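You operate a simulated robot arm through the tools that you are given. There is no shell and no other tool. Be economical: measure what you need, move in short steps, check, and stop when the job is done.

The job below is to be done with a simulated robot arm. You get a single attempt, and the scene is never put back.

TASK
Stick channels three and two from hole to hole, then rub both down.
Fine: one straight run from the green hole to the blue one; each sticks once; rub with the orange cloth till the grey foam no longer shows; cloth back where it lay; other pieces stay on the sheet.

Only the result counts: the job must be done as asked and must still hold three seconds after the hand-in. Knocking over, shifting, dropping, spilling or breaking anything else fails it. Flat cloth is picked up by pressing the open fingertips on it (5 to 10 N) and closing them slowly along it; thin cloth reads only 2 to 8 mm in the jaws.

THE ROBOT
A 7-joint arm with a two-finger parallel gripper, fixed in place. Base frame: the origin is at the foot of the arm, x ahead of it, y to its left, z up; the work surface is at about z = 754. Units: mm, degrees, N and s.
With the tool pointing down near the work surface it reaches from about 300 to 680 mm from the base axis. Its first joint turns from -66.0 to 66.0 degrees. Payload 1.57 kg.
The tool frame sits at the grasp point between the pads (the TCP): z along the fingers, y along the line on which they close. The tips reach 30 mm beyond it. Largest opening 110 mm; finger width 24, thickness 12; the body of the gripper, 48 by 112 mm, starts 78 mm behind the TCP.
Orientation is that of the tool frame in the base frame, as a unit quaternion [w, x, y, z]. With the fingers straight down and closing along the base's y, the tool's x points along the base's -x, its y along +y and its z along -z.

THE INTERFACE
- The arm moves only by the tool servo_tool. Its argument "plan" is a list of rows, each an object of numbers (a shift or turn left out is 0, a gripper value left out holds the last): "dx", "dy", "dz": the shift along the base's x, y, z in mm; "rx", "ry", "rz": the turn, a rotation vector about the base's x, y, z in rad; "grip": the closure, from 0 (fully open) to 1 (shut). In form: [{"dx": .., "dy": .., "dz": .., "rx": .., "ry": .., "rz": .., "grip": ..}, ...]. A call has 1 to 10 rows; each row is the pose to reach, as a shift and turn from the pose commanded when the call began. Each row takes 0.2 s and may step no farther than 50 mm and 8.6 degrees from the row before; otherwise, or with a gripper value out of range, the whole call is refused. Where a pose cannot be reached the arm comes as near as it can. A force on the tool above 40 N (or 10 N above the force at the start of the call, whichever is more), or a blocked arm, ends the call early, and 0.2 s more pass. The fingers move at their own pace (about 108 mm/s each) and stop on an object; they squeeze with about 21 N. The grip force told is the motor's: it shows also when the fingers shut on nothing. Time passes only in rows, and 0.2 s behind the last, so rows that repeat a pose let the fingers close. It gives the time, the measured TCP pose, the force on the tool (base axes), the opening and the grip force at its end, in the units of the frame above (readings bear some noise), and new pictures: "pictures" is both (left out), scene, wrist or none.
- Cameras (640 x 400 px; columns grow to the right, rows downward): "scene" is fixed at [162.8, -389.6, 1379.3]; the picture's right is [0.83, -0.55, 0.00], its down [-0.45, -0.69, -0.57] and it looks along [0.31, 0.47, -0.82] (base axes); focal length 240 px, centre (320, 200). "wrist" rides on the gripper at [70, 16, -141] in the tool frame; the picture's right is [-0.23, 0.97, 0.00], its down [-0.86, -0.20, -0.48] and it looks along [-0.47, -0.11, 0.88] (tool axes); focal length 222 px, centre (320, 200). There is no depth. A picture from a camera that has moved, and an enlarged one, comes with that camera's place and axes in the base frame and with its lens. The place of the scene camera against the robot may be out by one fixed shift of up to 25 mm in any direction.
- enlarge(camera, box): a new picture of the part [left, top, right, bottom] of that camera's present view, enlarged. No time passes.
- sign_off(): hands the job in; it is judged then, once.

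Go step by step. Nothing tells you positions but the pictures and the camera data: compare them with the known pose of the tool, close in by small moves and look again before you grip or let go. The budget is 120 turns and 170 pictures, counting those below and the enlarged ones. Unless the task says otherwise, let go and move clear before handing in, and close with one line.

The tools are called after "Emit:" by a JSON object that holds its "api" and its "payload". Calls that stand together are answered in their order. servo_tool: Moves the arm, as the interface text tells. Its arguments: {"type":"object","properties":{"plan":{"type":"array","items":{"type":"object","properties":{"dx":{"type":"number"},"dy":{"type":"number"},"dz":{"type":"number"},"rx":{"type":"number"},"ry":{"type":"number"},"rz":{"type":"number"},"grip":{"type":"number"}}}},"pictures":{"type":"string","enum":["both","scene","wrist","none"]}},"required":["plan"]} The other tools are called the same way: enlarge (camera, box) takes an enlarged picture of a part of a camera's view; sign_off () hands the job in.

At the start:

```text
time_s: 0.0
tool_pos: [486.3, 50.6, 1003.7]
tcp_rot: [0.0, -0.001, 1.0, 0.0]
contact_force: [-0.7, 0.7, -0.3]
grip_width: 109.9
gripper_force: 0.1
```

scene: 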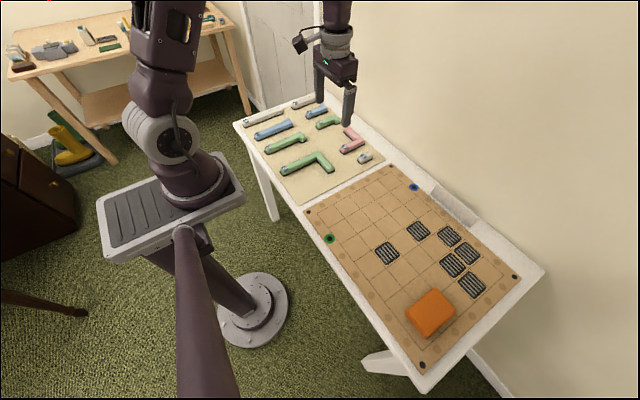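
wrist: 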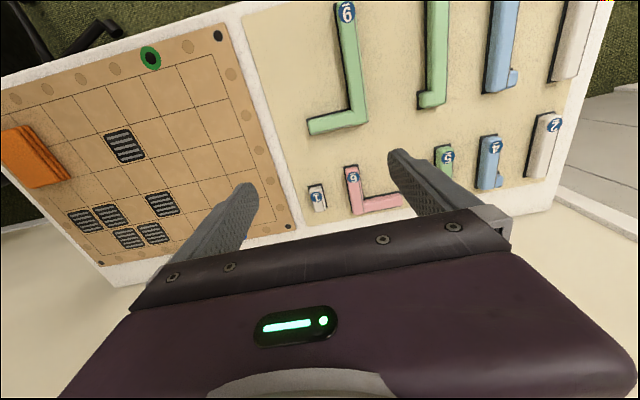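

I see a sheet of numbered channel pieces at the far end and a grid board with green and blue holes, plus an orange cloth. I'll enlarge both to read numbers and geometry.

Emit:
{"api": "enlarge", "payload": {"camera": "scene", "box": [225, 85, 395, 205]}}

Emit:
{"api": "enlarge", "payload": {"camera": "scene", "box": [290, 150, 550, 390]}}

Emit:
{"api": "enlarge", "payload": {"camera": "wrist", "box": [290, 0, 630, 230]}}

```text
3.33 times, centred on (310, 145) of scene
camera zoom: at [162.8, -389.6, 1379.3], right [0.83, -0.55, 0.0], down [-0.45, -0.69, -0.57], along [0.31, 0.47, -0.82], focal length 800 px, centre (353, 383)
```

zoom: 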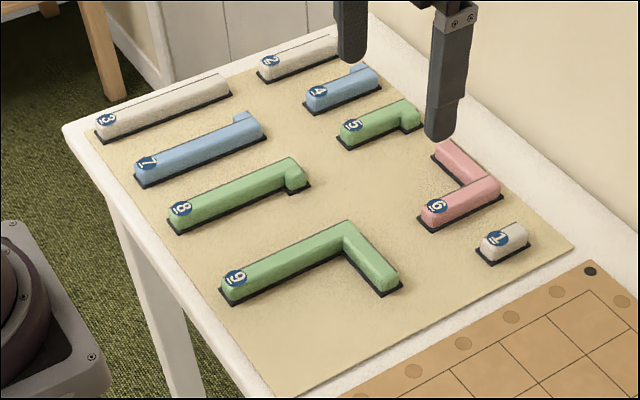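

```text
1.67 times, centred on (420, 270) of scene
camera zoom: at [162.8, -389.6, 1379.3], right [0.83, -0.55, 0.0], down [-0.45, -0.69, -0.57], along [0.31, 0.47, -0.82], focal length 400 px, centre (153, 83)
```

zoom: 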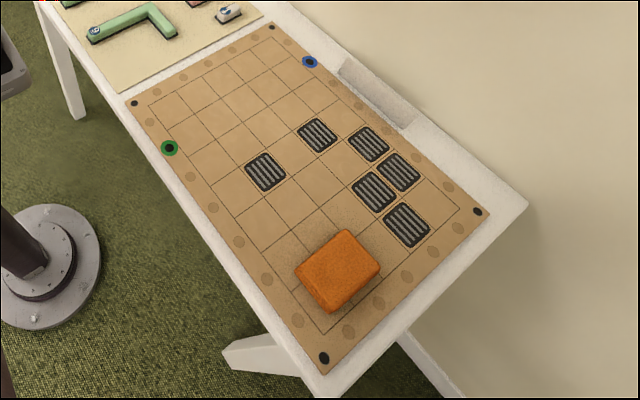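

```text
1.74 times, centred on (460, 115) of wrist
camera zoom: at [415.9, 65.1, 1143.7], right [0.23, 0.97, 0.0], down [0.86, -0.2, 0.48], along [0.47, -0.11, -0.88], focal length 386 px, centre (76, 348)
```

zoom: 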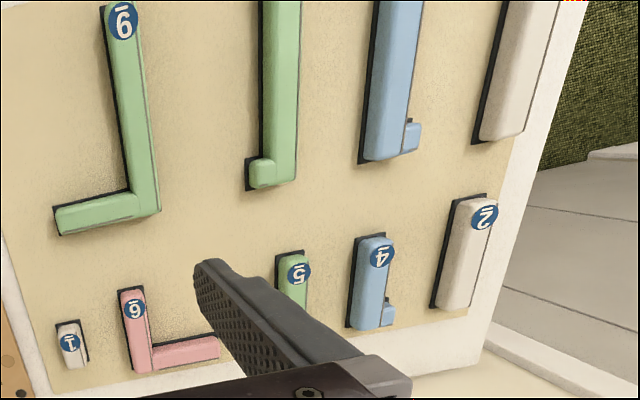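

The white channels 3 and 2 are straight pieces at the far left (high y), and green/blue holes lie in the second row of the grid. I'll move over the sheet with the wrist camera to measure them.

Emit:
{"api": "servo_tool", "payload": {"plan": [{"dy": 45}, {"dy": 90}, {"dy": 135}, {"dy": 180}, {"dy": 220, "dz": -20}, {"dy": 260, "dz": -40}, {"dy": 290, "dz": -60}, {"dy": 290, "dz": -60}], "pictures": "wrist"}}

```text
time_s: 1.8
tool_pos: [485.2, 338.6, 945.4]
tcp_rot: [0.0, -0.001, 1.0, 0.0]
contact_force: [-0.4, 0.0, -0.3]
grip_width: 110.1
gripper_force: 0.0
camera wrist: at [415.0, 353.8, 1085.0], right [0.23, 0.97, 0.0], down [0.86, -0.2, 0.48], along [0.47, -0.11, -0.88], focal length 222 px, centre (320, 200)
```

wrist: 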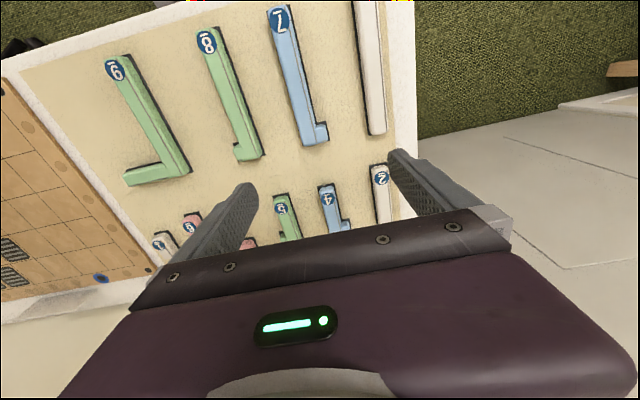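

Piece 3 lies along x at y≈416 (x ≈345–493), piece 2 beyond it (x ≈ 550–640). I'll move closer to piece 3 for accurate measurement.

Emit:
{"api": "servo_tool", "payload": {"plan": [{"dx": -20, "dy": 20}, {"dx": -50, "dy": 50}, {"dx": -75, "dy": 70, "dz": -20}, {"dx": -75, "dy": 70, "dz": -20}], "pictures": "wrist"}}

Emit:
{"api": "enlarge", "payload": {"camera": "wrist", "box": [180, 0, 420, 150]}}

```text
time_s: 2.8
tool_pos: [412.3, 410.8, 923.5]
tcp_rot: [0.0, 0.0, 1.0, 0.0]
contact_force: [-0.5, -0.1, 0.2]
grip_width: 110.0
gripper_force: 0.0
camera wrist: at [342.2, 425.2, 1064.4], right [0.23, 0.97, 0.0], down [0.85, -0.2, 0.48], along [0.47, -0.11, -0.88], focal length 222 px, centre (320, 200)
```

wrist: 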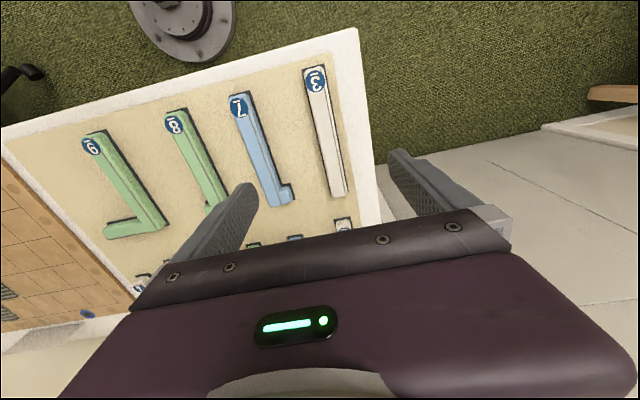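

```text
2.67 times, centred on (300, 75) of wrist
camera zoom: at [342.2, 425.2, 1064.4], right [0.23, 0.97, 0.0], down [0.85, -0.2, 0.48], along [0.47, -0.11, -0.88], focal length 592 px, centre (373, 533)
```

zoom: 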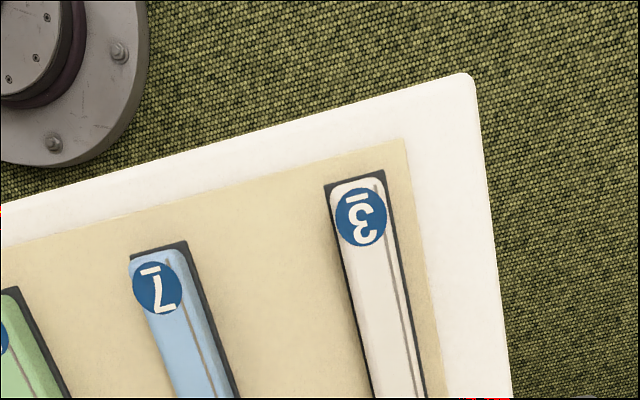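

Piece 3 footprint is about x 330–500, y 406–433. Now I'll view the board to locate the holes and grid.

Emit:
{"api": "servo_tool", "payload": {"plan": [{"dy": -48, "dz": 10}, {"dy": -96, "dz": 20}, {"dy": -144, "dz": 30}, {"dy": -192, "dz": 30}, {"dy": -240, "dz": 30}, {"dy": -288, "dz": 30}, {"dy": -336, "dz": 30}, {"dy": -384, "dz": 30}, {"dx": 20, "dy": -430, "dz": 30}, {"dx": 30, "dy": -470, "dz": 30}], "pictures": "none"}}

Emit:
{"api": "servo_tool", "payload": {"plan": [{"dy": -48}, {"dy": -75}, {"dy": -75}], "pictures": "wrist"}}

Emit:
{"api": "enlarge", "payload": {"camera": "wrist", "box": [200, 0, 520, 200]}}

```text
refused: row 9 steps farther than a row can; nothing moved
```

```text
time_s: 3.6
tool_pos: [413.3, 333.3, 923.9]
tcp_rot: [-0.001, 0.0, 1.0, -0.001]
contact_force: [0.5, -0.3, -0.1]
grip_width: 110.2
gripper_force: 0.0
camera wrist: at [342.0, 347.5, 1065.3], right [0.23, 0.97, 0.0], down [0.85, -0.2, 0.48], along [0.47, -0.11, -0.88], focal length 222 px, centre (320, 200)
```

wrist: 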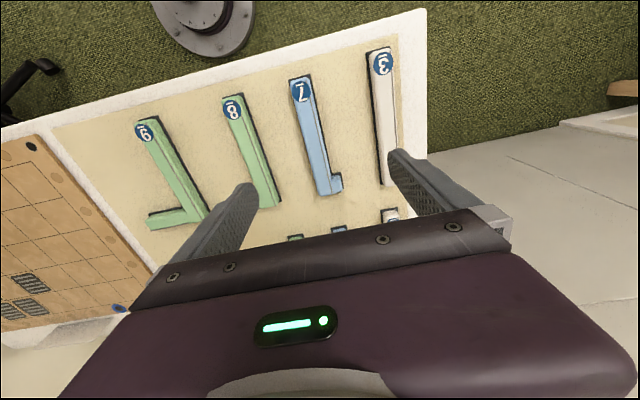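

```text
2.00 times, centred on (360, 100) of wrist
camera zoom: at [342.0, 347.5, 1065.3], right [0.23, 0.97, 0.0], down [0.85, -0.2, 0.48], along [0.47, -0.11, -0.88], focal length 444 px, centre (240, 400)
```

zoom: 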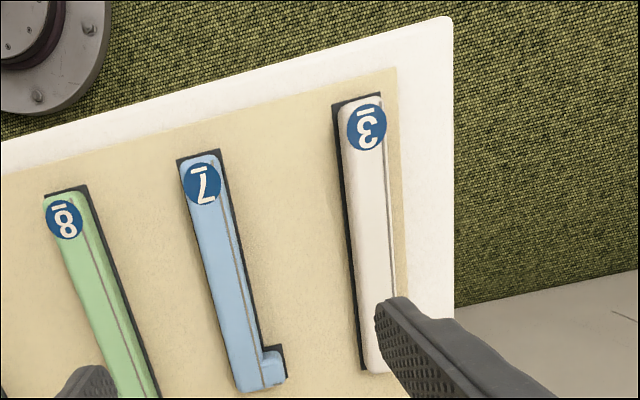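

One row was too long; I'll go on to the board in two legal calls.

Emit:
{"api": "servo_tool", "payload": {"plan": [{"dy": -48}, {"dy": -96, "dz": 10}, {"dy": -144, "dz": 20}, {"dy": -192, "dz": 30}, {"dy": -240, "dz": 30}, {"dy": -288, "dz": 30}, {"dy": -336, "dz": 30}, {"dy": -384, "dz": 30}, {"dy": -432, "dz": 30}, {"dy": -475, "dz": 30}], "pictures": "wrist"}}

Emit:
{"api": "enlarge", "payload": {"camera": "wrist", "box": [220, 0, 460, 150]}}

```text
time_s: 5.8
tool_pos: [410.9, -140.8, 953.2]
tcp_rot: [0.0, -0.001, 1.0, 0.0]
contact_force: [-0.1, -0.4, 0.2]
grip_width: 109.9
gripper_force: 0.0
camera wrist: at [340.1, -125.0, 1094.5], right [0.23, 0.97, 0.0], down [0.86, -0.2, 0.48], along [0.47, -0.11, -0.88], focal length 222 px, centre (320, 200)
```

wrist: 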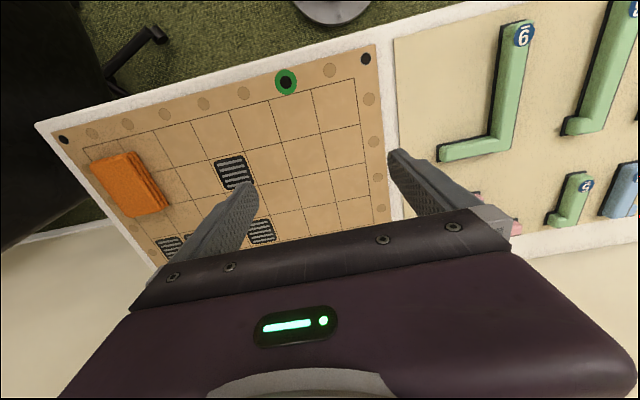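

```text
2.67 times, centred on (340, 75) of wrist
camera zoom: at [340.1, -125.0, 1094.5], right [0.23, 0.97, 0.0], down [0.86, -0.2, 0.48], along [0.47, -0.11, -0.88], focal length 592 px, centre (267, 533)
```

zoom: 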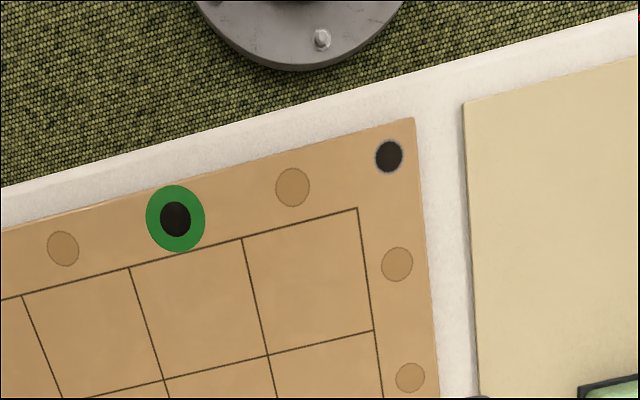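

The grid is 60 mm cells with x 350–650; the run row is centred at y≈-171. Piece 3 = 180 mm, piece 2 = 120 mm, filling it. Returning to piece 3 to pick it up.

Emit:
{"api": "servo_tool", "payload": {"plan": [{"dy": 48}, {"dy": 96}, {"dy": 144}, {"dy": 192}, {"dy": 240}, {"dy": 288}, {"dy": 336}, {"dy": 384}, {"dy": 432}, {"dy": 480, "grip": 0.5}], "pictures": "none"}}

Emit:
{"api": "servo_tool", "payload": {"plan": [{"dy": 45}, {"dy": 80, "dz": -20}, {"dx": 4, "dy": 80, "dz": -60}, {"dx": 4, "dy": 80, "dz": -80}, {"dx": 4, "dy": 80, "dz": -80}], "pictures": "both"}}

Emit:
{"api": "enlarge", "payload": {"camera": "scene", "box": [230, 60, 360, 141]}}

Emit:
{"api": "enlarge", "payload": {"camera": "wrist", "box": [200, 0, 520, 200]}}

```text
time_s: 8.0
tool_pos: [410.9, 337.7, 954.0]
tcp_rot: [0.0, -0.001, 1.0, 0.001]
contact_force: [-0.2, 0.6, 0.0]
grip_width: 55.1
gripper_force: 0.1
```

```text
time_s: 9.2
tool_pos: [414.1, 419.1, 873.3]
tcp_rot: [-0.001, 0.0, 1.0, 0.001]
contact_force: [0.7, -0.4, 0.1]
grip_width: 55.0
gripper_force: 0.1
camera wrist: at [343.8, 435.6, 1013.8], right [0.23, 0.97, 0.0], down [0.85, -0.2, 0.48], along [0.47, -0.11, -0.88], focal length 222 px, centre (320, 200)
```

scene: 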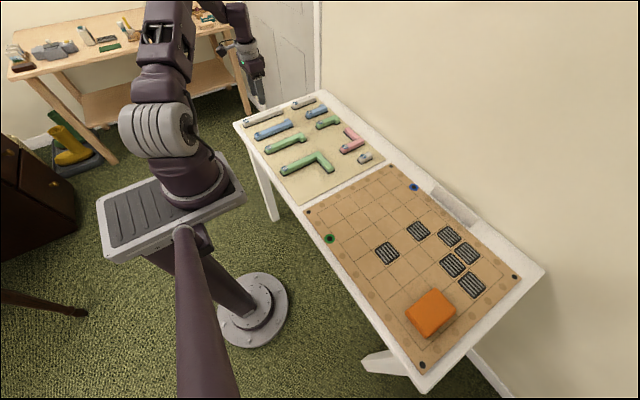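
wrist: 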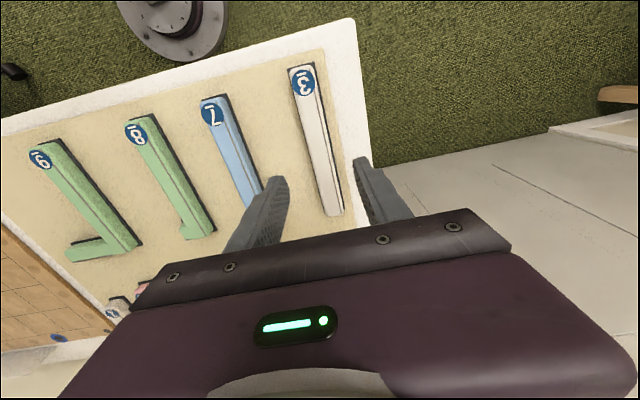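

```text
4.92 times, centred on (295, 100) of scene
camera zoom: at [162.8, -389.6, 1379.3], right [0.83, -0.55, 0.0], down [-0.45, -0.69, -0.57], along [0.31, 0.47, -0.82], focal length 1182 px, centre (443, 690)
```

zoom: 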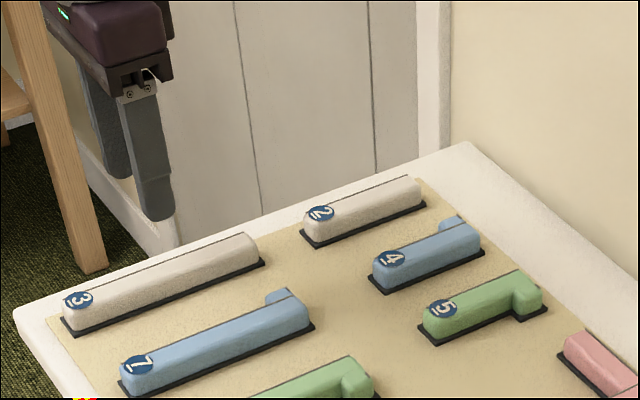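

```text
2.00 times, centred on (360, 100) of wrist
camera zoom: at [343.8, 435.6, 1013.8], right [0.23, 0.97, 0.0], down [0.85, -0.2, 0.48], along [0.47, -0.11, -0.88], focal length 444 px, centre (240, 400)
```

zoom: 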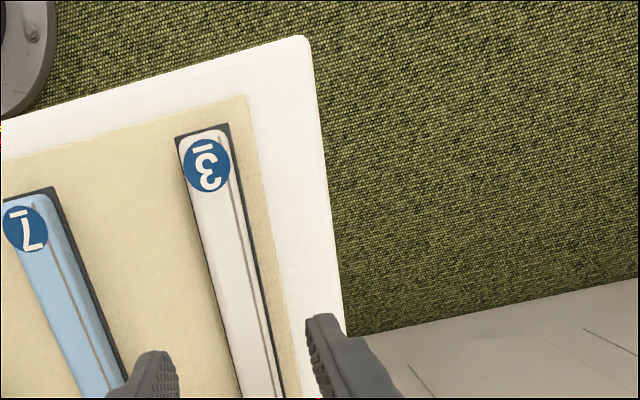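

Piece 3's label end is at x≈330, y 406–433. I need its far end and piece 2 accurately, so I'll shift forward for a straight-down view.

Emit:
{"api": "servo_tool", "payload": {"plan": [{"dx": 40, "dy": -20, "dz": 20}, {"dx": 80, "dy": -40, "dz": 40}, {"dx": 110, "dy": -50, "dz": 50}, {"dx": 110, "dy": -50, "dz": 50}], "pictures": "wrist"}}

Emit:
{"api": "enlarge", "payload": {"camera": "wrist", "box": [260, 0, 420, 100]}}

Emit:
{"api": "enlarge", "payload": {"camera": "wrist", "box": [260, 90, 420, 190]}}

```text
time_s: 10.2
tool_pos: [523.9, 368.2, 924.4]
tcp_rot: [0.0, 0.0, 1.0, 0.0]
contact_force: [-0.2, 0.9, 0.4]
grip_width: 55.1
gripper_force: 0.0
camera wrist: at [454.1, 383.6, 1065.3], right [0.23, 0.97, 0.0], down [0.86, -0.2, 0.48], along [0.47, -0.11, -0.88], focal length 222 px, centre (320, 200)
```

wrist: 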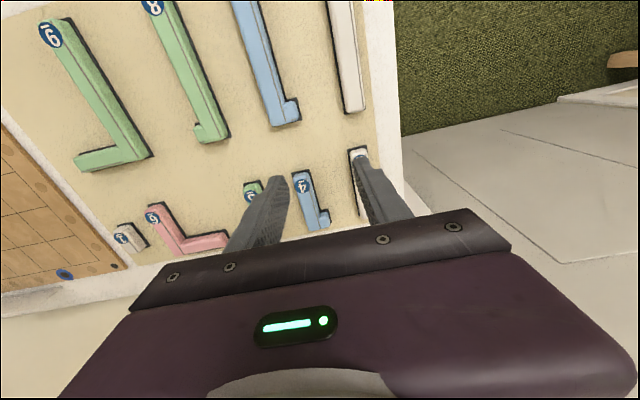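

```text
4.00 times, centred on (340, 50) of wrist
camera zoom: at [454.1, 383.6, 1065.3], right [0.23, 0.97, 0.0], down [0.86, -0.2, 0.48], along [0.47, -0.11, -0.88], focal length 888 px, centre (240, 800)
```

zoom: 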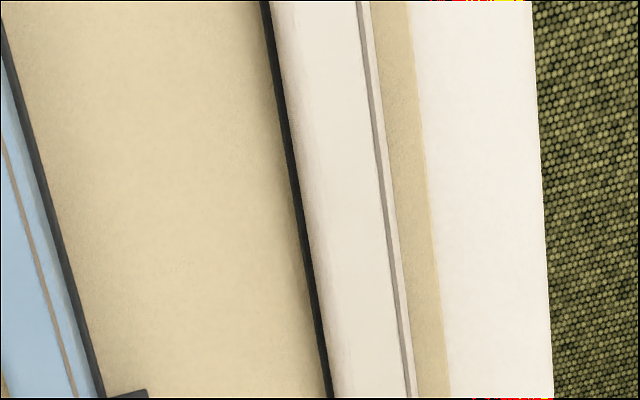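

```text
4.00 times, centred on (340, 140) of wrist
camera zoom: at [454.1, 383.6, 1065.3], right [0.23, 0.97, 0.0], down [0.86, -0.2, 0.48], along [0.47, -0.11, -0.88], focal length 888 px, centre (240, 440)
```

zoom: 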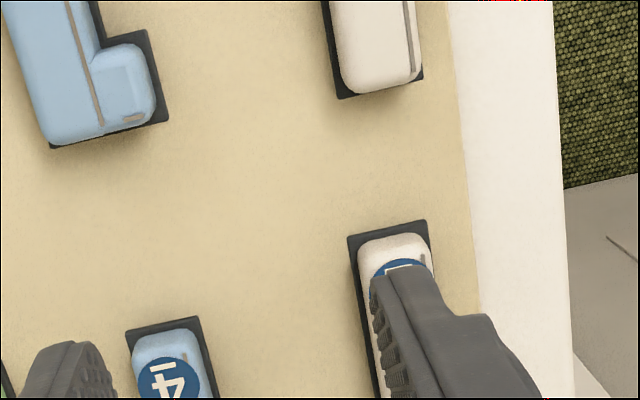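

Piece 3 footprint: x 330–502, y 406–433 (centre 415.8, 419.5); piece 2 starts at x≈548, y≈414. Now going over piece 3 and descending partly.

Emit:
{"api": "servo_tool", "payload": {"plan": [{"dx": -35, "dy": 20}, {"dx": -75, "dy": 40}, {"dx": -108, "dy": 51.3}, {"dx": -108, "dy": 51.3, "dz": -45}, {"dx": -108, "dy": 51.3, "dz": -90}, {"dx": -108, "dy": 51.3, "dz": -100}, {"dx": -108, "dy": 51.3, "dz": -100}], "pictures": "both"}}

Emit:
{"api": "enlarge", "payload": {"camera": "scene", "box": [230, 80, 330, 142]}}

Emit:
{"api": "enlarge", "payload": {"camera": "wrist", "box": [220, 50, 460, 200]}}

```text
time_s: 11.8
tool_pos: [416.9, 420.4, 822.2]
tcp_rot: [0.0, 0.0, 1.0, 0.0]
contact_force: [0.2, -0.3, -0.7]
grip_width: 55.0
gripper_force: 0.1
camera wrist: at [346.5, 436.6, 962.8], right [0.23, 0.97, 0.0], down [0.86, -0.2, 0.48], along [0.47, -0.11, -0.88], focal length 222 px, centre (320, 200)
```

scene: 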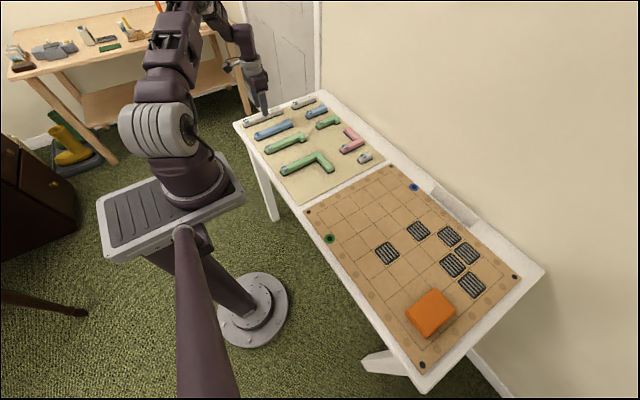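
wrist: 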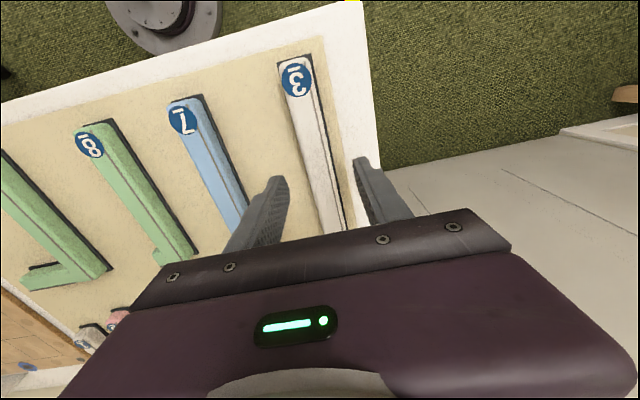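

```text
6.40 times, centred on (280, 111) of scene
camera zoom: at [162.8, -389.6, 1379.3], right [0.83, -0.55, 0.0], down [-0.45, -0.69, -0.57], along [0.31, 0.47, -0.82], focal length 1537 px, centre (576, 770)
```

zoom: 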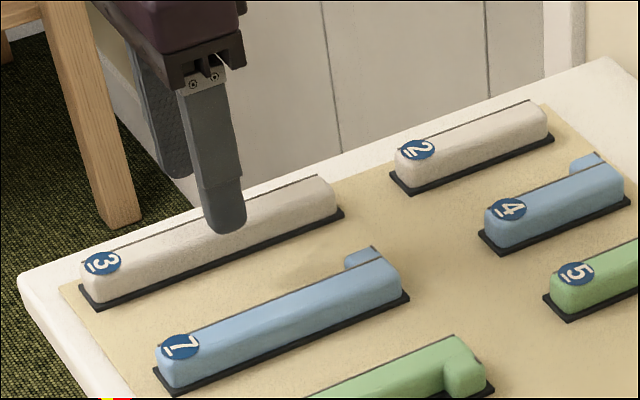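

```text
2.67 times, centred on (340, 125) of wrist
camera zoom: at [346.5, 436.6, 962.8], right [0.23, 0.97, 0.0], down [0.86, -0.2, 0.48], along [0.47, -0.11, -0.88], focal length 592 px, centre (267, 400)
```

zoom: 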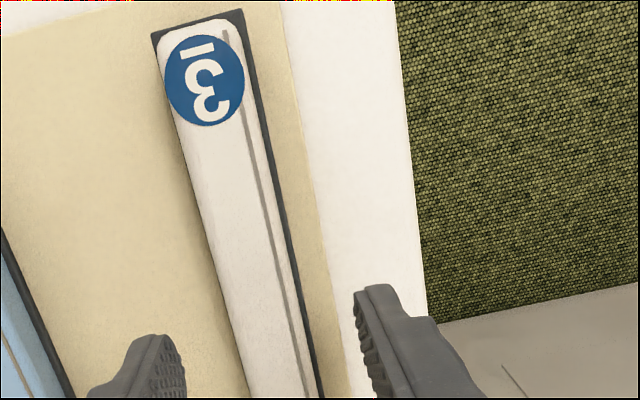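

The fingers straddle piece 3 centrally, foam is the dark strip at its base. Descend so tips grip the body above the foam, and close.

Emit:
{"api": "servo_tool", "payload": {"plan": [{"dx": -1, "dy": -0.9, "dz": -15}, {"dx": -1, "dy": -0.9, "dz": -27}, {"dx": -1, "dy": -0.9, "dz": -27, "grip": 0.6}, {"dx": -1, "dy": -0.9, "dz": -27, "grip": 0.7}, {"dx": -1, "dy": -0.9, "dz": -27, "grip": 0.8}, {"dx": -1, "dy": -0.9, "dz": -27, "grip": 0.9}, {"dx": -1, "dy": -0.9, "dz": -27, "grip": 0.9}], "pictures": "both"}}

Emit:
{"api": "enlarge", "payload": {"camera": "scene", "box": [230, 80, 330, 142]}}

```text
time_s: 13.4
tool_pos: [417.5, 419.0, 796.3]
tcp_rot: [0.0, 0.0, 1.0, 0.0]
contact_force: [0.1, -0.1, 0.2]
grip_width: 23.2
gripper_force: 20.9
camera wrist: at [346.5, 435.7, 936.7], right [0.23, 0.97, 0.0], down [0.86, -0.2, 0.48], along [0.47, -0.11, -0.88], focal length 222 px, centre (320, 200)
```

scene: 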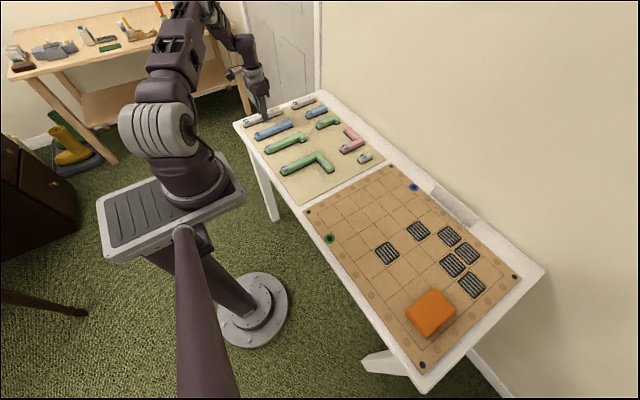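
wrist: 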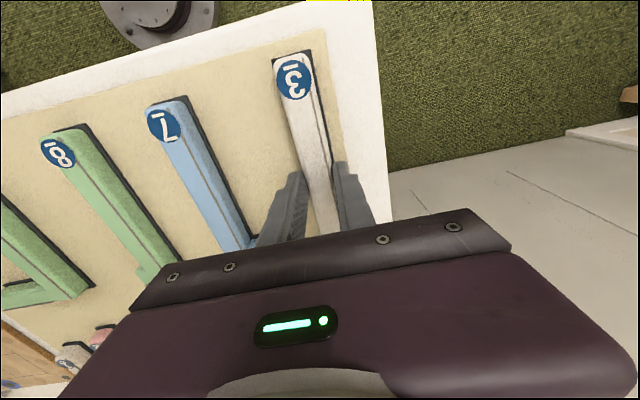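

```text
6.40 times, centred on (280, 111) of scene
camera zoom: at [162.8, -389.6, 1379.3], right [0.83, -0.55, 0.0], down [-0.45, -0.69, -0.57], along [0.31, 0.47, -0.82], focal length 1537 px, centre (576, 770)
```

zoom: 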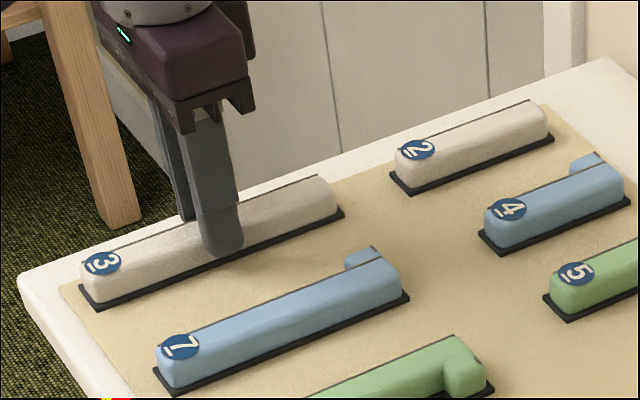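

Gripped at 23 mm. Lift gently and check.

Emit:
{"api": "servo_tool", "payload": {"plan": [{"dz": 3}, {"dz": 8}, {"dz": 20}, {"dz": 50}, {"dz": 90}, {"dz": 90}], "pictures": "both"}}

Emit:
{"api": "enlarge", "payload": {"camera": "wrist", "box": [220, 30, 460, 180]}}

Emit:
{"api": "enlarge", "payload": {"camera": "scene", "box": [210, 50, 330, 125]}}

```text
time_s: 14.8
tool_pos: [413.3, 420.4, 886.5]
tcp_rot: [0.0, 0.001, 1.0, 0.0]
contact_force: [-0.3, 0.4, -0.5]
grip_width: 22.9
gripper_force: 21.0
camera wrist: at [344.0, 435.8, 1026.7], right [0.23, 0.97, 0.0], down [0.85, -0.2, 0.48], along [0.47, -0.11, -0.88], focal length 222 px, centre (320, 200)
```

scene: 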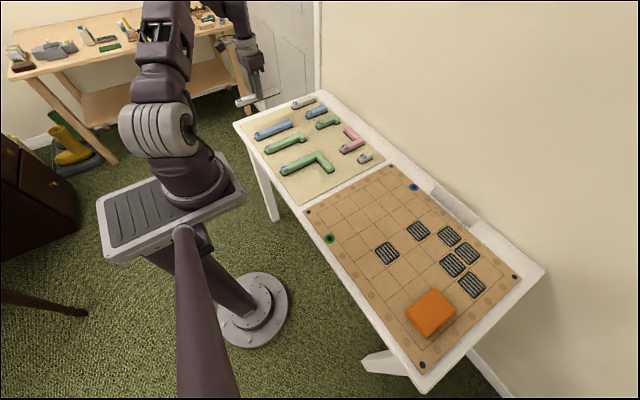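
wrist: 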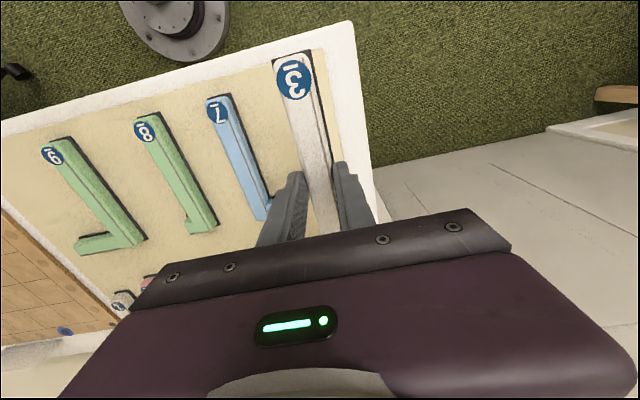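

```text
2.67 times, centred on (340, 105) of wrist
camera zoom: at [344.0, 435.8, 1026.7], right [0.23, 0.97, 0.0], down [0.85, -0.2, 0.48], along [0.47, -0.11, -0.88], focal length 592 px, centre (267, 453)
```

zoom: 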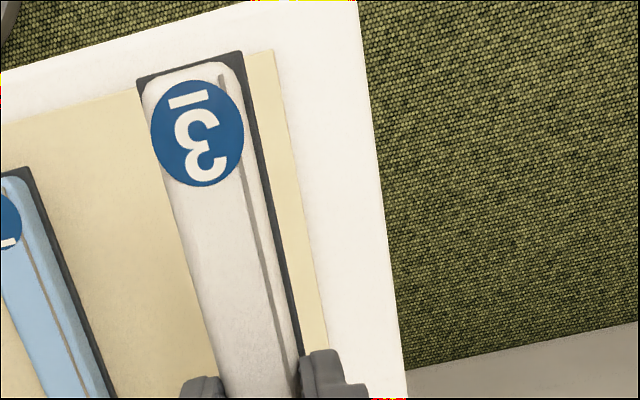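

```text
5.33 times, centred on (270, 88) of scene
camera zoom: at [162.8, -389.6, 1379.3], right [0.83, -0.55, 0.0], down [-0.45, -0.69, -0.57], along [0.31, 0.47, -0.82], focal length 1281 px, centre (587, 800)
```

zoom: 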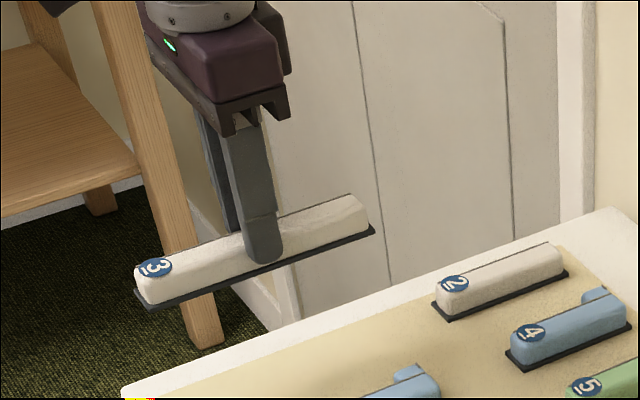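

Piece 3 is held level. Carrying it across to above the target row (centre x 440, y -171).

Emit:
{"api": "servo_tool", "payload": {"plan": [{"dy": -48}, {"dy": -96}, {"dy": -144}, {"dy": -192}, {"dy": -240}, {"dy": -288}, {"dy": -336}, {"dy": -384}, {"dx": 10, "dy": -430}, {"dx": 24, "dy": -475}], "pictures": "none"}}

Emit:
{"api": "servo_tool", "payload": {"plan": [{"dy": -48}, {"dy": -96, "dz": -10}, {"dy": -115, "dz": -30}, {"dy": -115, "dz": -50}, {"dy": -115, "dz": -60}, {"dy": -115, "dz": -60}], "pictures": "both"}}

Emit:
{"api": "enlarge", "payload": {"camera": "wrist", "box": [220, 30, 460, 180]}}

Emit:
{"api": "enlarge", "payload": {"camera": "scene", "box": [290, 140, 450, 240]}}

```text
time_s: 17.0
tool_pos: [440.3, -57.9, 887.2]
tcp_rot: [0.0, -0.001, 1.0, 0.0]
contact_force: [0.7, 0.1, -0.1]
grip_width: 23.0
gripper_force: 20.7
```

```text
time_s: 18.4
tool_pos: [441.3, -171.5, 826.5]
tcp_rot: [-0.001, 0.0, 1.0, 0.0]
contact_force: [0.0, 0.2, -0.1]
grip_width: 23.3
gripper_force: 20.5
camera wrist: at [371.5, -154.8, 967.6], right [0.23, 0.97, 0.0], down [0.85, -0.2, 0.48], along [0.47, -0.11, -0.88], focal length 222 px, centre (320, 200)
```

scene: 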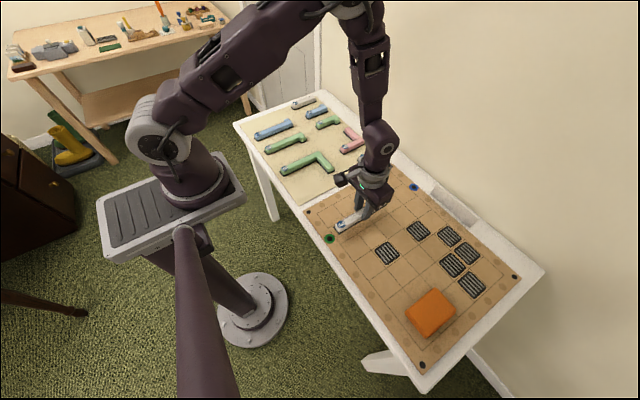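
wrist: 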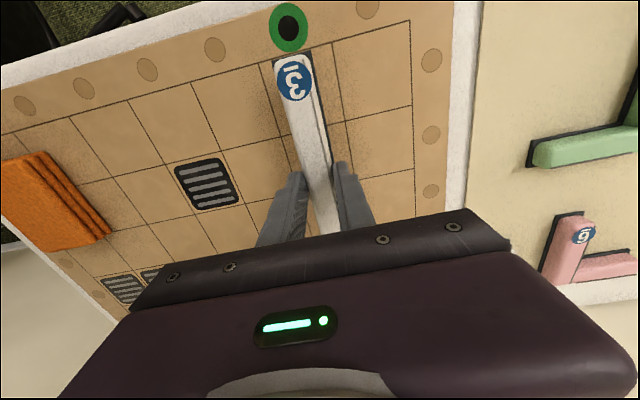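

```text
2.67 times, centred on (340, 105) of wrist
camera zoom: at [371.5, -154.8, 967.6], right [0.23, 0.97, 0.0], down [0.85, -0.2, 0.48], along [0.47, -0.11, -0.88], focal length 592 px, centre (267, 453)
```

zoom: 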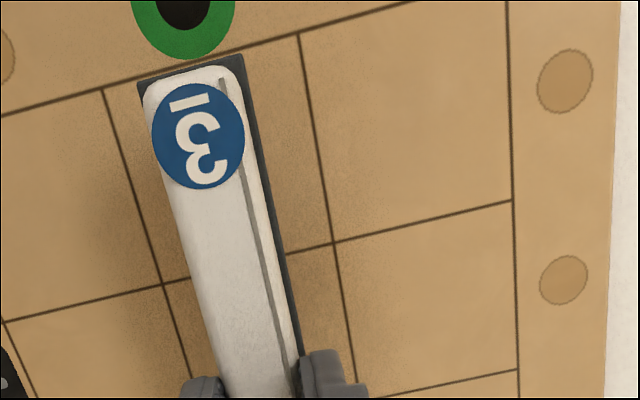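

```text
4.00 times, centred on (370, 190) of scene
camera zoom: at [162.8, -389.7, 1379.3], right [0.83, -0.55, 0.0], down [-0.45, -0.69, -0.57], along [0.31, 0.47, -0.82], focal length 961 px, centre (120, 240)
```

zoom: 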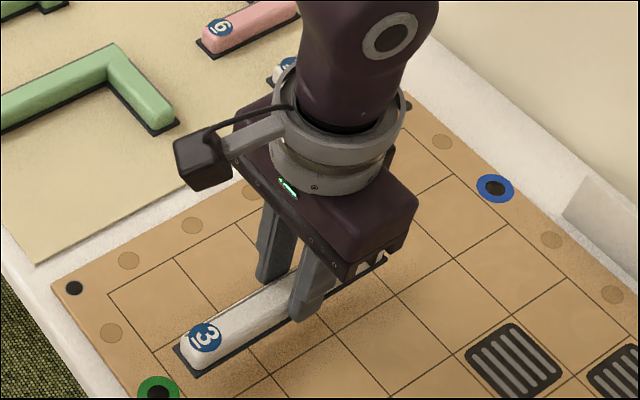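

Piece 3 hovers well centred (start x≈354, y≈-171 in the cell row). Lowering slowly until contact.

Emit:
{"api": "servo_tool", "payload": {"plan": [{"dx": -0.3, "dy": 0.5, "dz": -12}, {"dx": -0.3, "dy": 0.5, "dz": -20}, {"dx": -0.3, "dy": 0.5, "dz": -22}, {"dx": -0.3, "dy": 0.5, "dz": -22}], "pictures": "both"}}

Emit:
{"api": "enlarge", "payload": {"camera": "wrist", "box": [220, 30, 460, 180]}}

Emit:
{"api": "enlarge", "payload": {"camera": "scene", "box": [310, 170, 430, 245]}}

```text
time_s: 19.4
tool_pos: [440.2, -169.9, 805.2]
tcp_rot: [0.0, 0.0, 1.0, 0.0]
contact_force: [0.2, -0.4, -0.5]
grip_width: 22.8
gripper_force: 21.0
camera wrist: at [370.1, -154.3, 944.7], right [0.23, 0.97, 0.0], down [0.86, -0.2, 0.48], along [0.47, -0.11, -0.88], focal length 222 px, centre (320, 200)
```

scene: 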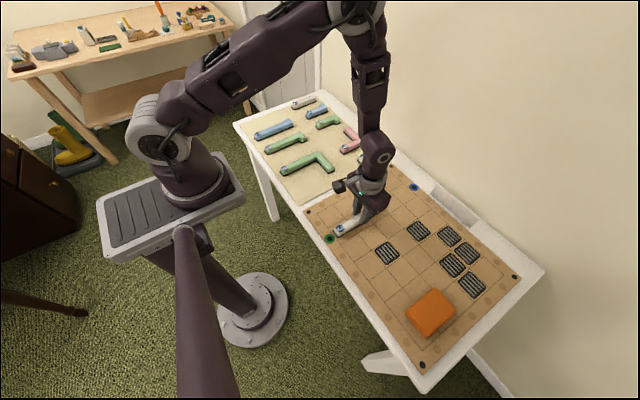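
wrist: 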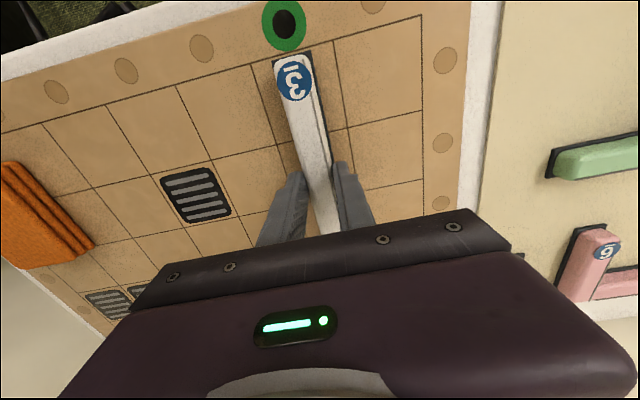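

```text
2.67 times, centred on (340, 105) of wrist
camera zoom: at [370.1, -154.3, 944.7], right [0.23, 0.97, 0.0], down [0.86, -0.2, 0.48], along [0.47, -0.11, -0.88], focal length 592 px, centre (267, 453)
```

zoom: 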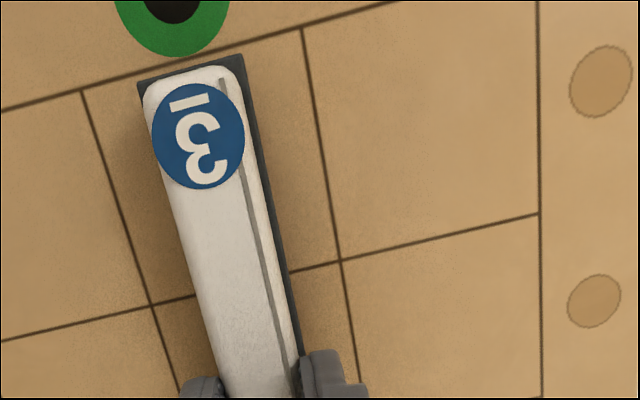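

```text
5.33 times, centred on (370, 208) of scene
camera zoom: at [162.8, -389.7, 1379.3], right [0.83, -0.55, 0.0], down [-0.45, -0.69, -0.57], along [0.31, 0.47, -0.82], focal length 1281 px, centre (53, 160)
```

zoom: 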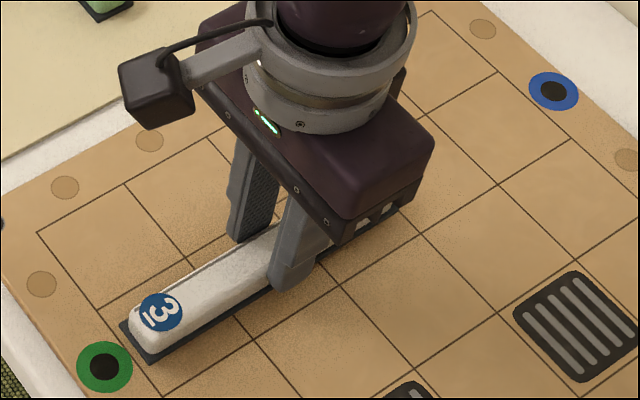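

Still about 5 mm above the board and aligned within 1 mm. Final slow touch-down.

Emit:
{"api": "servo_tool", "payload": {"plan": [{"dy": 0.7, "dz": -2}, {"dy": 0.7, "dz": -4}, {"dy": 0.7, "dz": -5}, {"dy": 0.7, "dz": -6}, {"dy": 0.7, "dz": -6}], "pictures": "none"}}

```text
time_s: 20.6
tool_pos: [440.3, -169.5, 798.4]
tcp_rot: [0.001, 0.0, 1.0, 0.0]
contact_force: [1.1, 0.6, 19.7]
grip_width: 23.2
gripper_force: 20.5
```

Contact at 20 N; it's down. Release gently and rise.

Emit:
{"api": "servo_tool", "payload": {"plan": [{"dz": 0.5}, {"dz": 0.5, "grip": 0.75}, {"dz": 0.5, "grip": 0.6}, {"dz": 0.5, "grip": 0.5}, {"dz": 20}, {"dz": 60}, {"dz": 100}], "pictures": "both"}}

Emit:
{"api": "enlarge", "payload": {"camera": "scene", "box": [310, 160, 430, 235]}}

Emit:
{"api": "enlarge", "payload": {"camera": "wrist", "box": [220, 50, 460, 200]}}

```text
time_s: 22.2
tool_pos: [438.6, -166.7, 896.7]
tcp_rot: [0.0, 0.0, 1.0, 0.0]
contact_force: [-0.4, 0.6, -0.1]
grip_width: 55.1
gripper_force: 0.0
camera wrist: at [369.6, -151.1, 1038.5], right [0.23, 0.97, 0.0], down [0.86, -0.2, 0.48], along [0.47, -0.11, -0.88], focal length 222 px, centre (320, 200)
```

scene: 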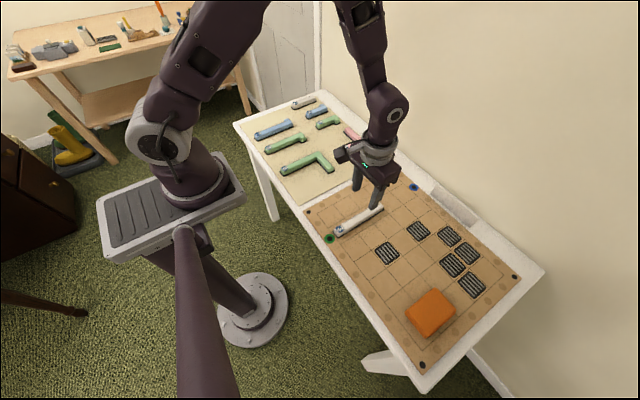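
wrist: 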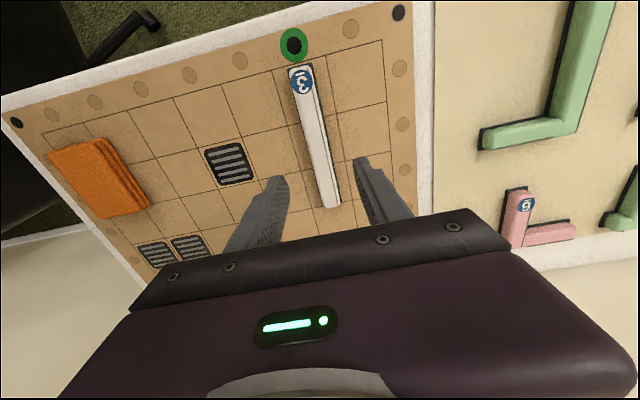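

```text
5.33 times, centred on (370, 198) of scene
camera zoom: at [162.8, -389.6, 1379.3], right [0.83, -0.55, 0.0], down [-0.45, -0.69, -0.57], along [0.31, 0.47, -0.82], focal length 1281 px, centre (53, 213)
```

zoom: 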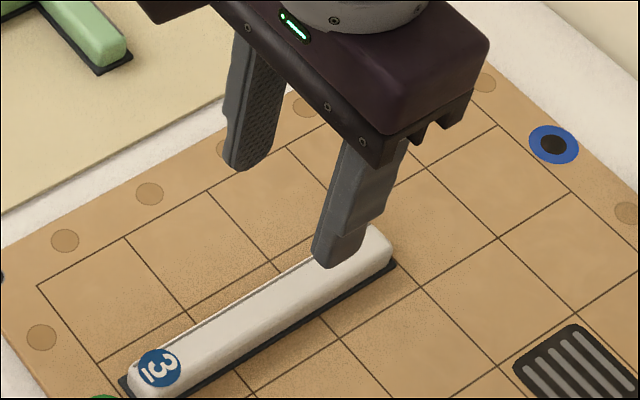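

```text
2.67 times, centred on (340, 125) of wrist
camera zoom: at [369.6, -151.1, 1038.5], right [0.23, 0.97, 0.0], down [0.86, -0.2, 0.48], along [0.47, -0.11, -0.88], focal length 592 px, centre (267, 400)
```

zoom: 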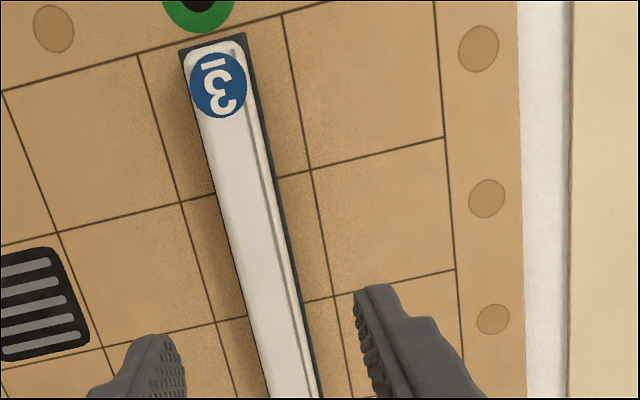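

Piece 3 is stuck straight along the row. Now over to piece 2 for a closer measurement from the side.

Emit:
{"api": "servo_tool", "payload": {"plan": [{"dy": 48, "dz": 10}, {"dy": 96, "dz": 20}, {"dy": 144, "dz": 30}, {"dy": 192, "dz": 30}, {"dy": 240, "dz": 30}, {"dx": 20, "dy": 283, "dz": 30}, {"dx": 40, "dy": 326, "dz": 30}, {"dx": 60, "dy": 369, "dz": 30}, {"dx": 80, "dy": 412, "dz": 30}, {"dx": 100, "dy": 455, "dz": 30}], "pictures": "none"}}

Emit:
{"api": "servo_tool", "payload": {"plan": [{"dx": 10, "dy": 30}, {"dx": 10, "dy": 30}], "pictures": "wrist"}}

Emit:
{"api": "enlarge", "payload": {"camera": "wrist", "box": [300, 80, 540, 230]}}

```text
time_s: 24.4
tool_pos: [540.9, 285.9, 928.0]
tcp_rot: [-0.001, 0.0, 1.0, -0.002]
contact_force: [0.2, 0.5, 0.4]
grip_width: 55.0
gripper_force: 0.1
```

```text
time_s: 25.0
tool_pos: [551.9, 316.4, 928.5]
tcp_rot: [0.0, 0.0, 1.0, 0.0]
contact_force: [-0.5, -0.2, -0.1]
grip_width: 54.9
gripper_force: 0.1
camera wrist: at [481.4, 332.7, 1068.9], right [0.23, 0.97, 0.0], down [0.86, -0.2, 0.48], along [0.47, -0.11, -0.88], focal length 222 px, centre (320, 200)
```

wrist: 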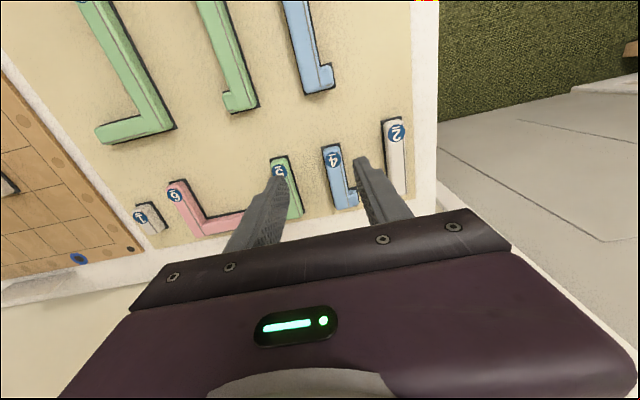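

```text
2.67 times, centred on (420, 155) of wrist
camera zoom: at [481.4, 332.7, 1068.9], right [0.23, 0.97, 0.0], down [0.86, -0.2, 0.48], along [0.47, -0.11, -0.88], focal length 592 px, centre (53, 320)
```

zoom: 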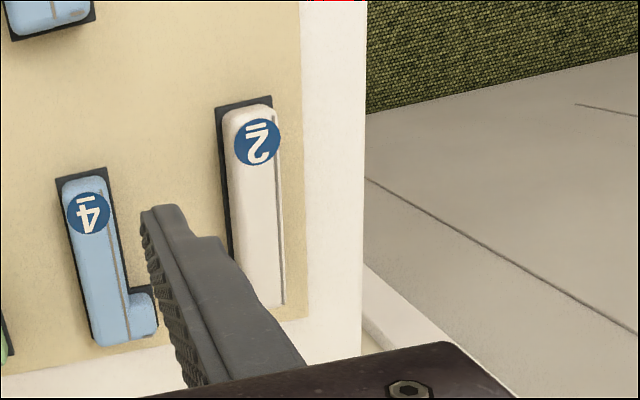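

Piece 2 runs x 548–660 at y≈414.5, near max reach. I'll tilt the fingers 17° forward (in the piece's long plane) to reach it, hovering first.

Emit:
{"api": "servo_tool", "payload": {"plan": [{"ry": -0.14, "dy": 20}, {"ry": -0.28, "dy": 50}, {"ry": -0.3, "dy": 80, "dx": 10}, {"ry": -0.3, "dy": 98, "dx": 23, "dz": -20}, {"ry": -0.3, "dy": 98, "dx": 23, "dz": -60}, {"ry": -0.3, "dy": 98, "dx": 23, "dz": -90}, {"ry": -0.3, "dy": 98, "dx": 23, "dz": -90}], "pictures": "both"}}

Emit:
{"api": "enlarge", "payload": {"camera": "scene", "box": [250, 60, 370, 135]}}

Emit:
{"api": "enlarge", "payload": {"camera": "wrist", "box": [220, 80, 460, 230]}}

```text
time_s: 26.6
tool_pos: [573.8, 412.5, 839.6]
tcp_rot: [0.15, 0.0, 0.989, 0.0]
contact_force: [-0.2, -0.4, -0.3]
grip_width: 55.0
gripper_force: 0.1
camera wrist: at [464.1, 428.7, 952.2], right [0.22, 0.97, 0.07], down [0.68, -0.2, 0.71], along [0.7, -0.11, -0.7], focal length 222 px, centre (320, 200)
```

scene: 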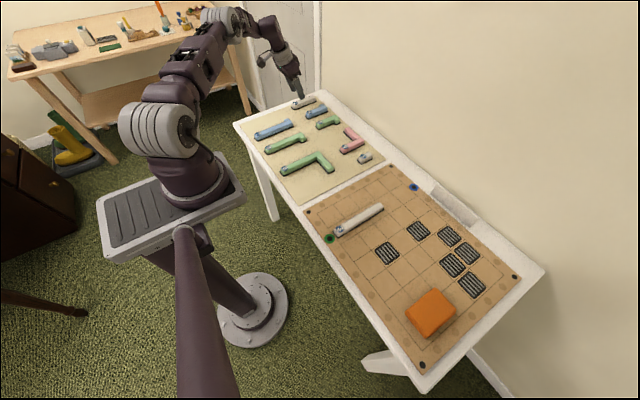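
wrist: 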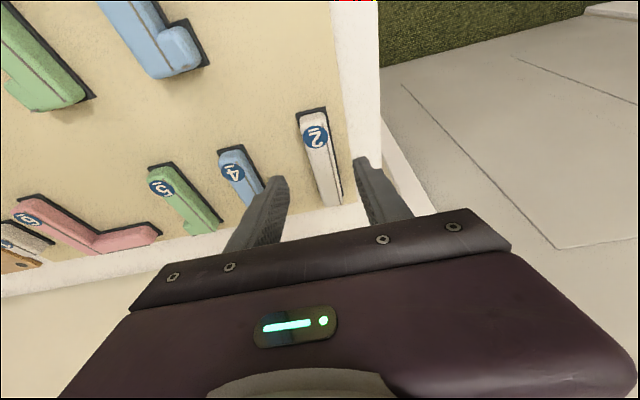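

```text
5.33 times, centred on (310, 98) of scene
camera zoom: at [162.8, -389.6, 1379.3], right [0.83, -0.55, 0.0], down [-0.45, -0.69, -0.57], along [0.31, 0.47, -0.82], focal length 1281 px, centre (373, 747)
```

zoom: 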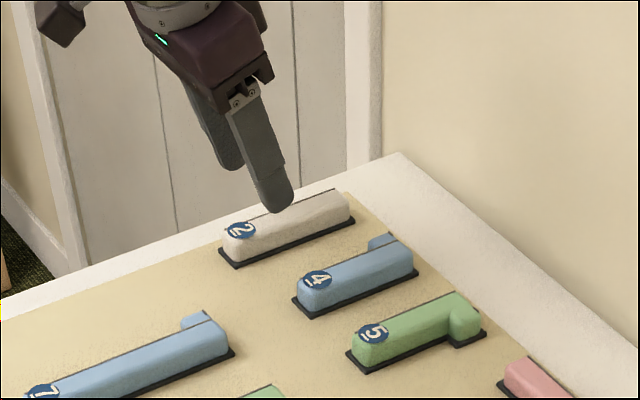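

```text
2.67 times, centred on (340, 155) of wrist
camera zoom: at [464.1, 428.7, 952.2], right [0.22, 0.97, 0.07], down [0.68, -0.2, 0.71], along [0.7, -0.11, -0.7], focal length 592 px, centre (267, 320)
```

zoom: 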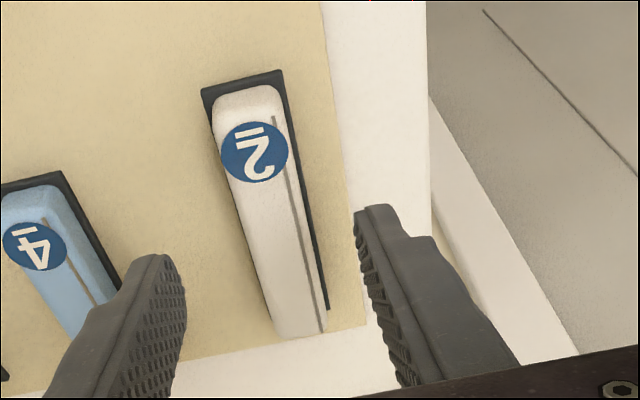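

Reach is fine with the tilt and the fingers straddle piece 2. Descend and close.

Emit:
{"api": "servo_tool", "payload": {"plan": [{"dy": 1, "dz": -20}, {"dy": 1, "dz": -35}, {"dy": 1, "dz": -40.5}, {"dy": 1, "dz": -40.5, "grip": 0.6}, {"dy": 1, "dz": -40.5, "grip": 0.7}, {"dy": 1, "dz": -40.5, "grip": 0.8}, {"dy": 1, "dz": -40.5, "grip": 0.9}, {"dy": 1, "dz": -40.5, "grip": 0.9}], "pictures": "scene"}}

Emit:
{"api": "enlarge", "payload": {"camera": "scene", "box": [250, 60, 370, 135]}}

```text
time_s: 28.4
tool_pos: [572.5, 413.0, 797.2]
tcp_rot: [0.15, 0.001, 0.989, 0.0]
contact_force: [-0.8, -0.1, 0.4]
grip_width: 23.2
gripper_force: 20.7
```

scene: 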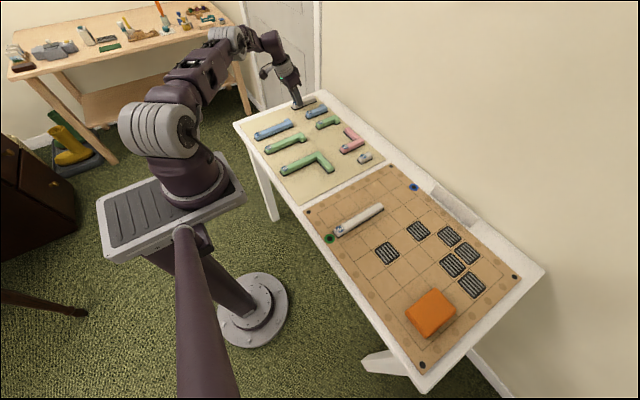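

```text
5.33 times, centred on (310, 98) of scene
camera zoom: at [162.8, -389.6, 1379.3], right [0.83, -0.55, 0.0], down [-0.45, -0.69, -0.57], along [0.31, 0.47, -0.82], focal length 1281 px, centre (373, 747)
```

zoom: 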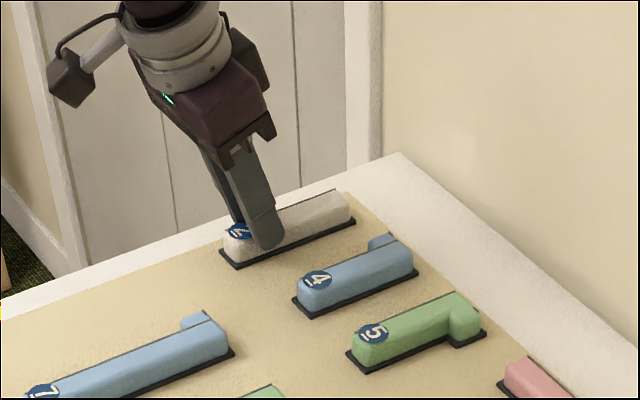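

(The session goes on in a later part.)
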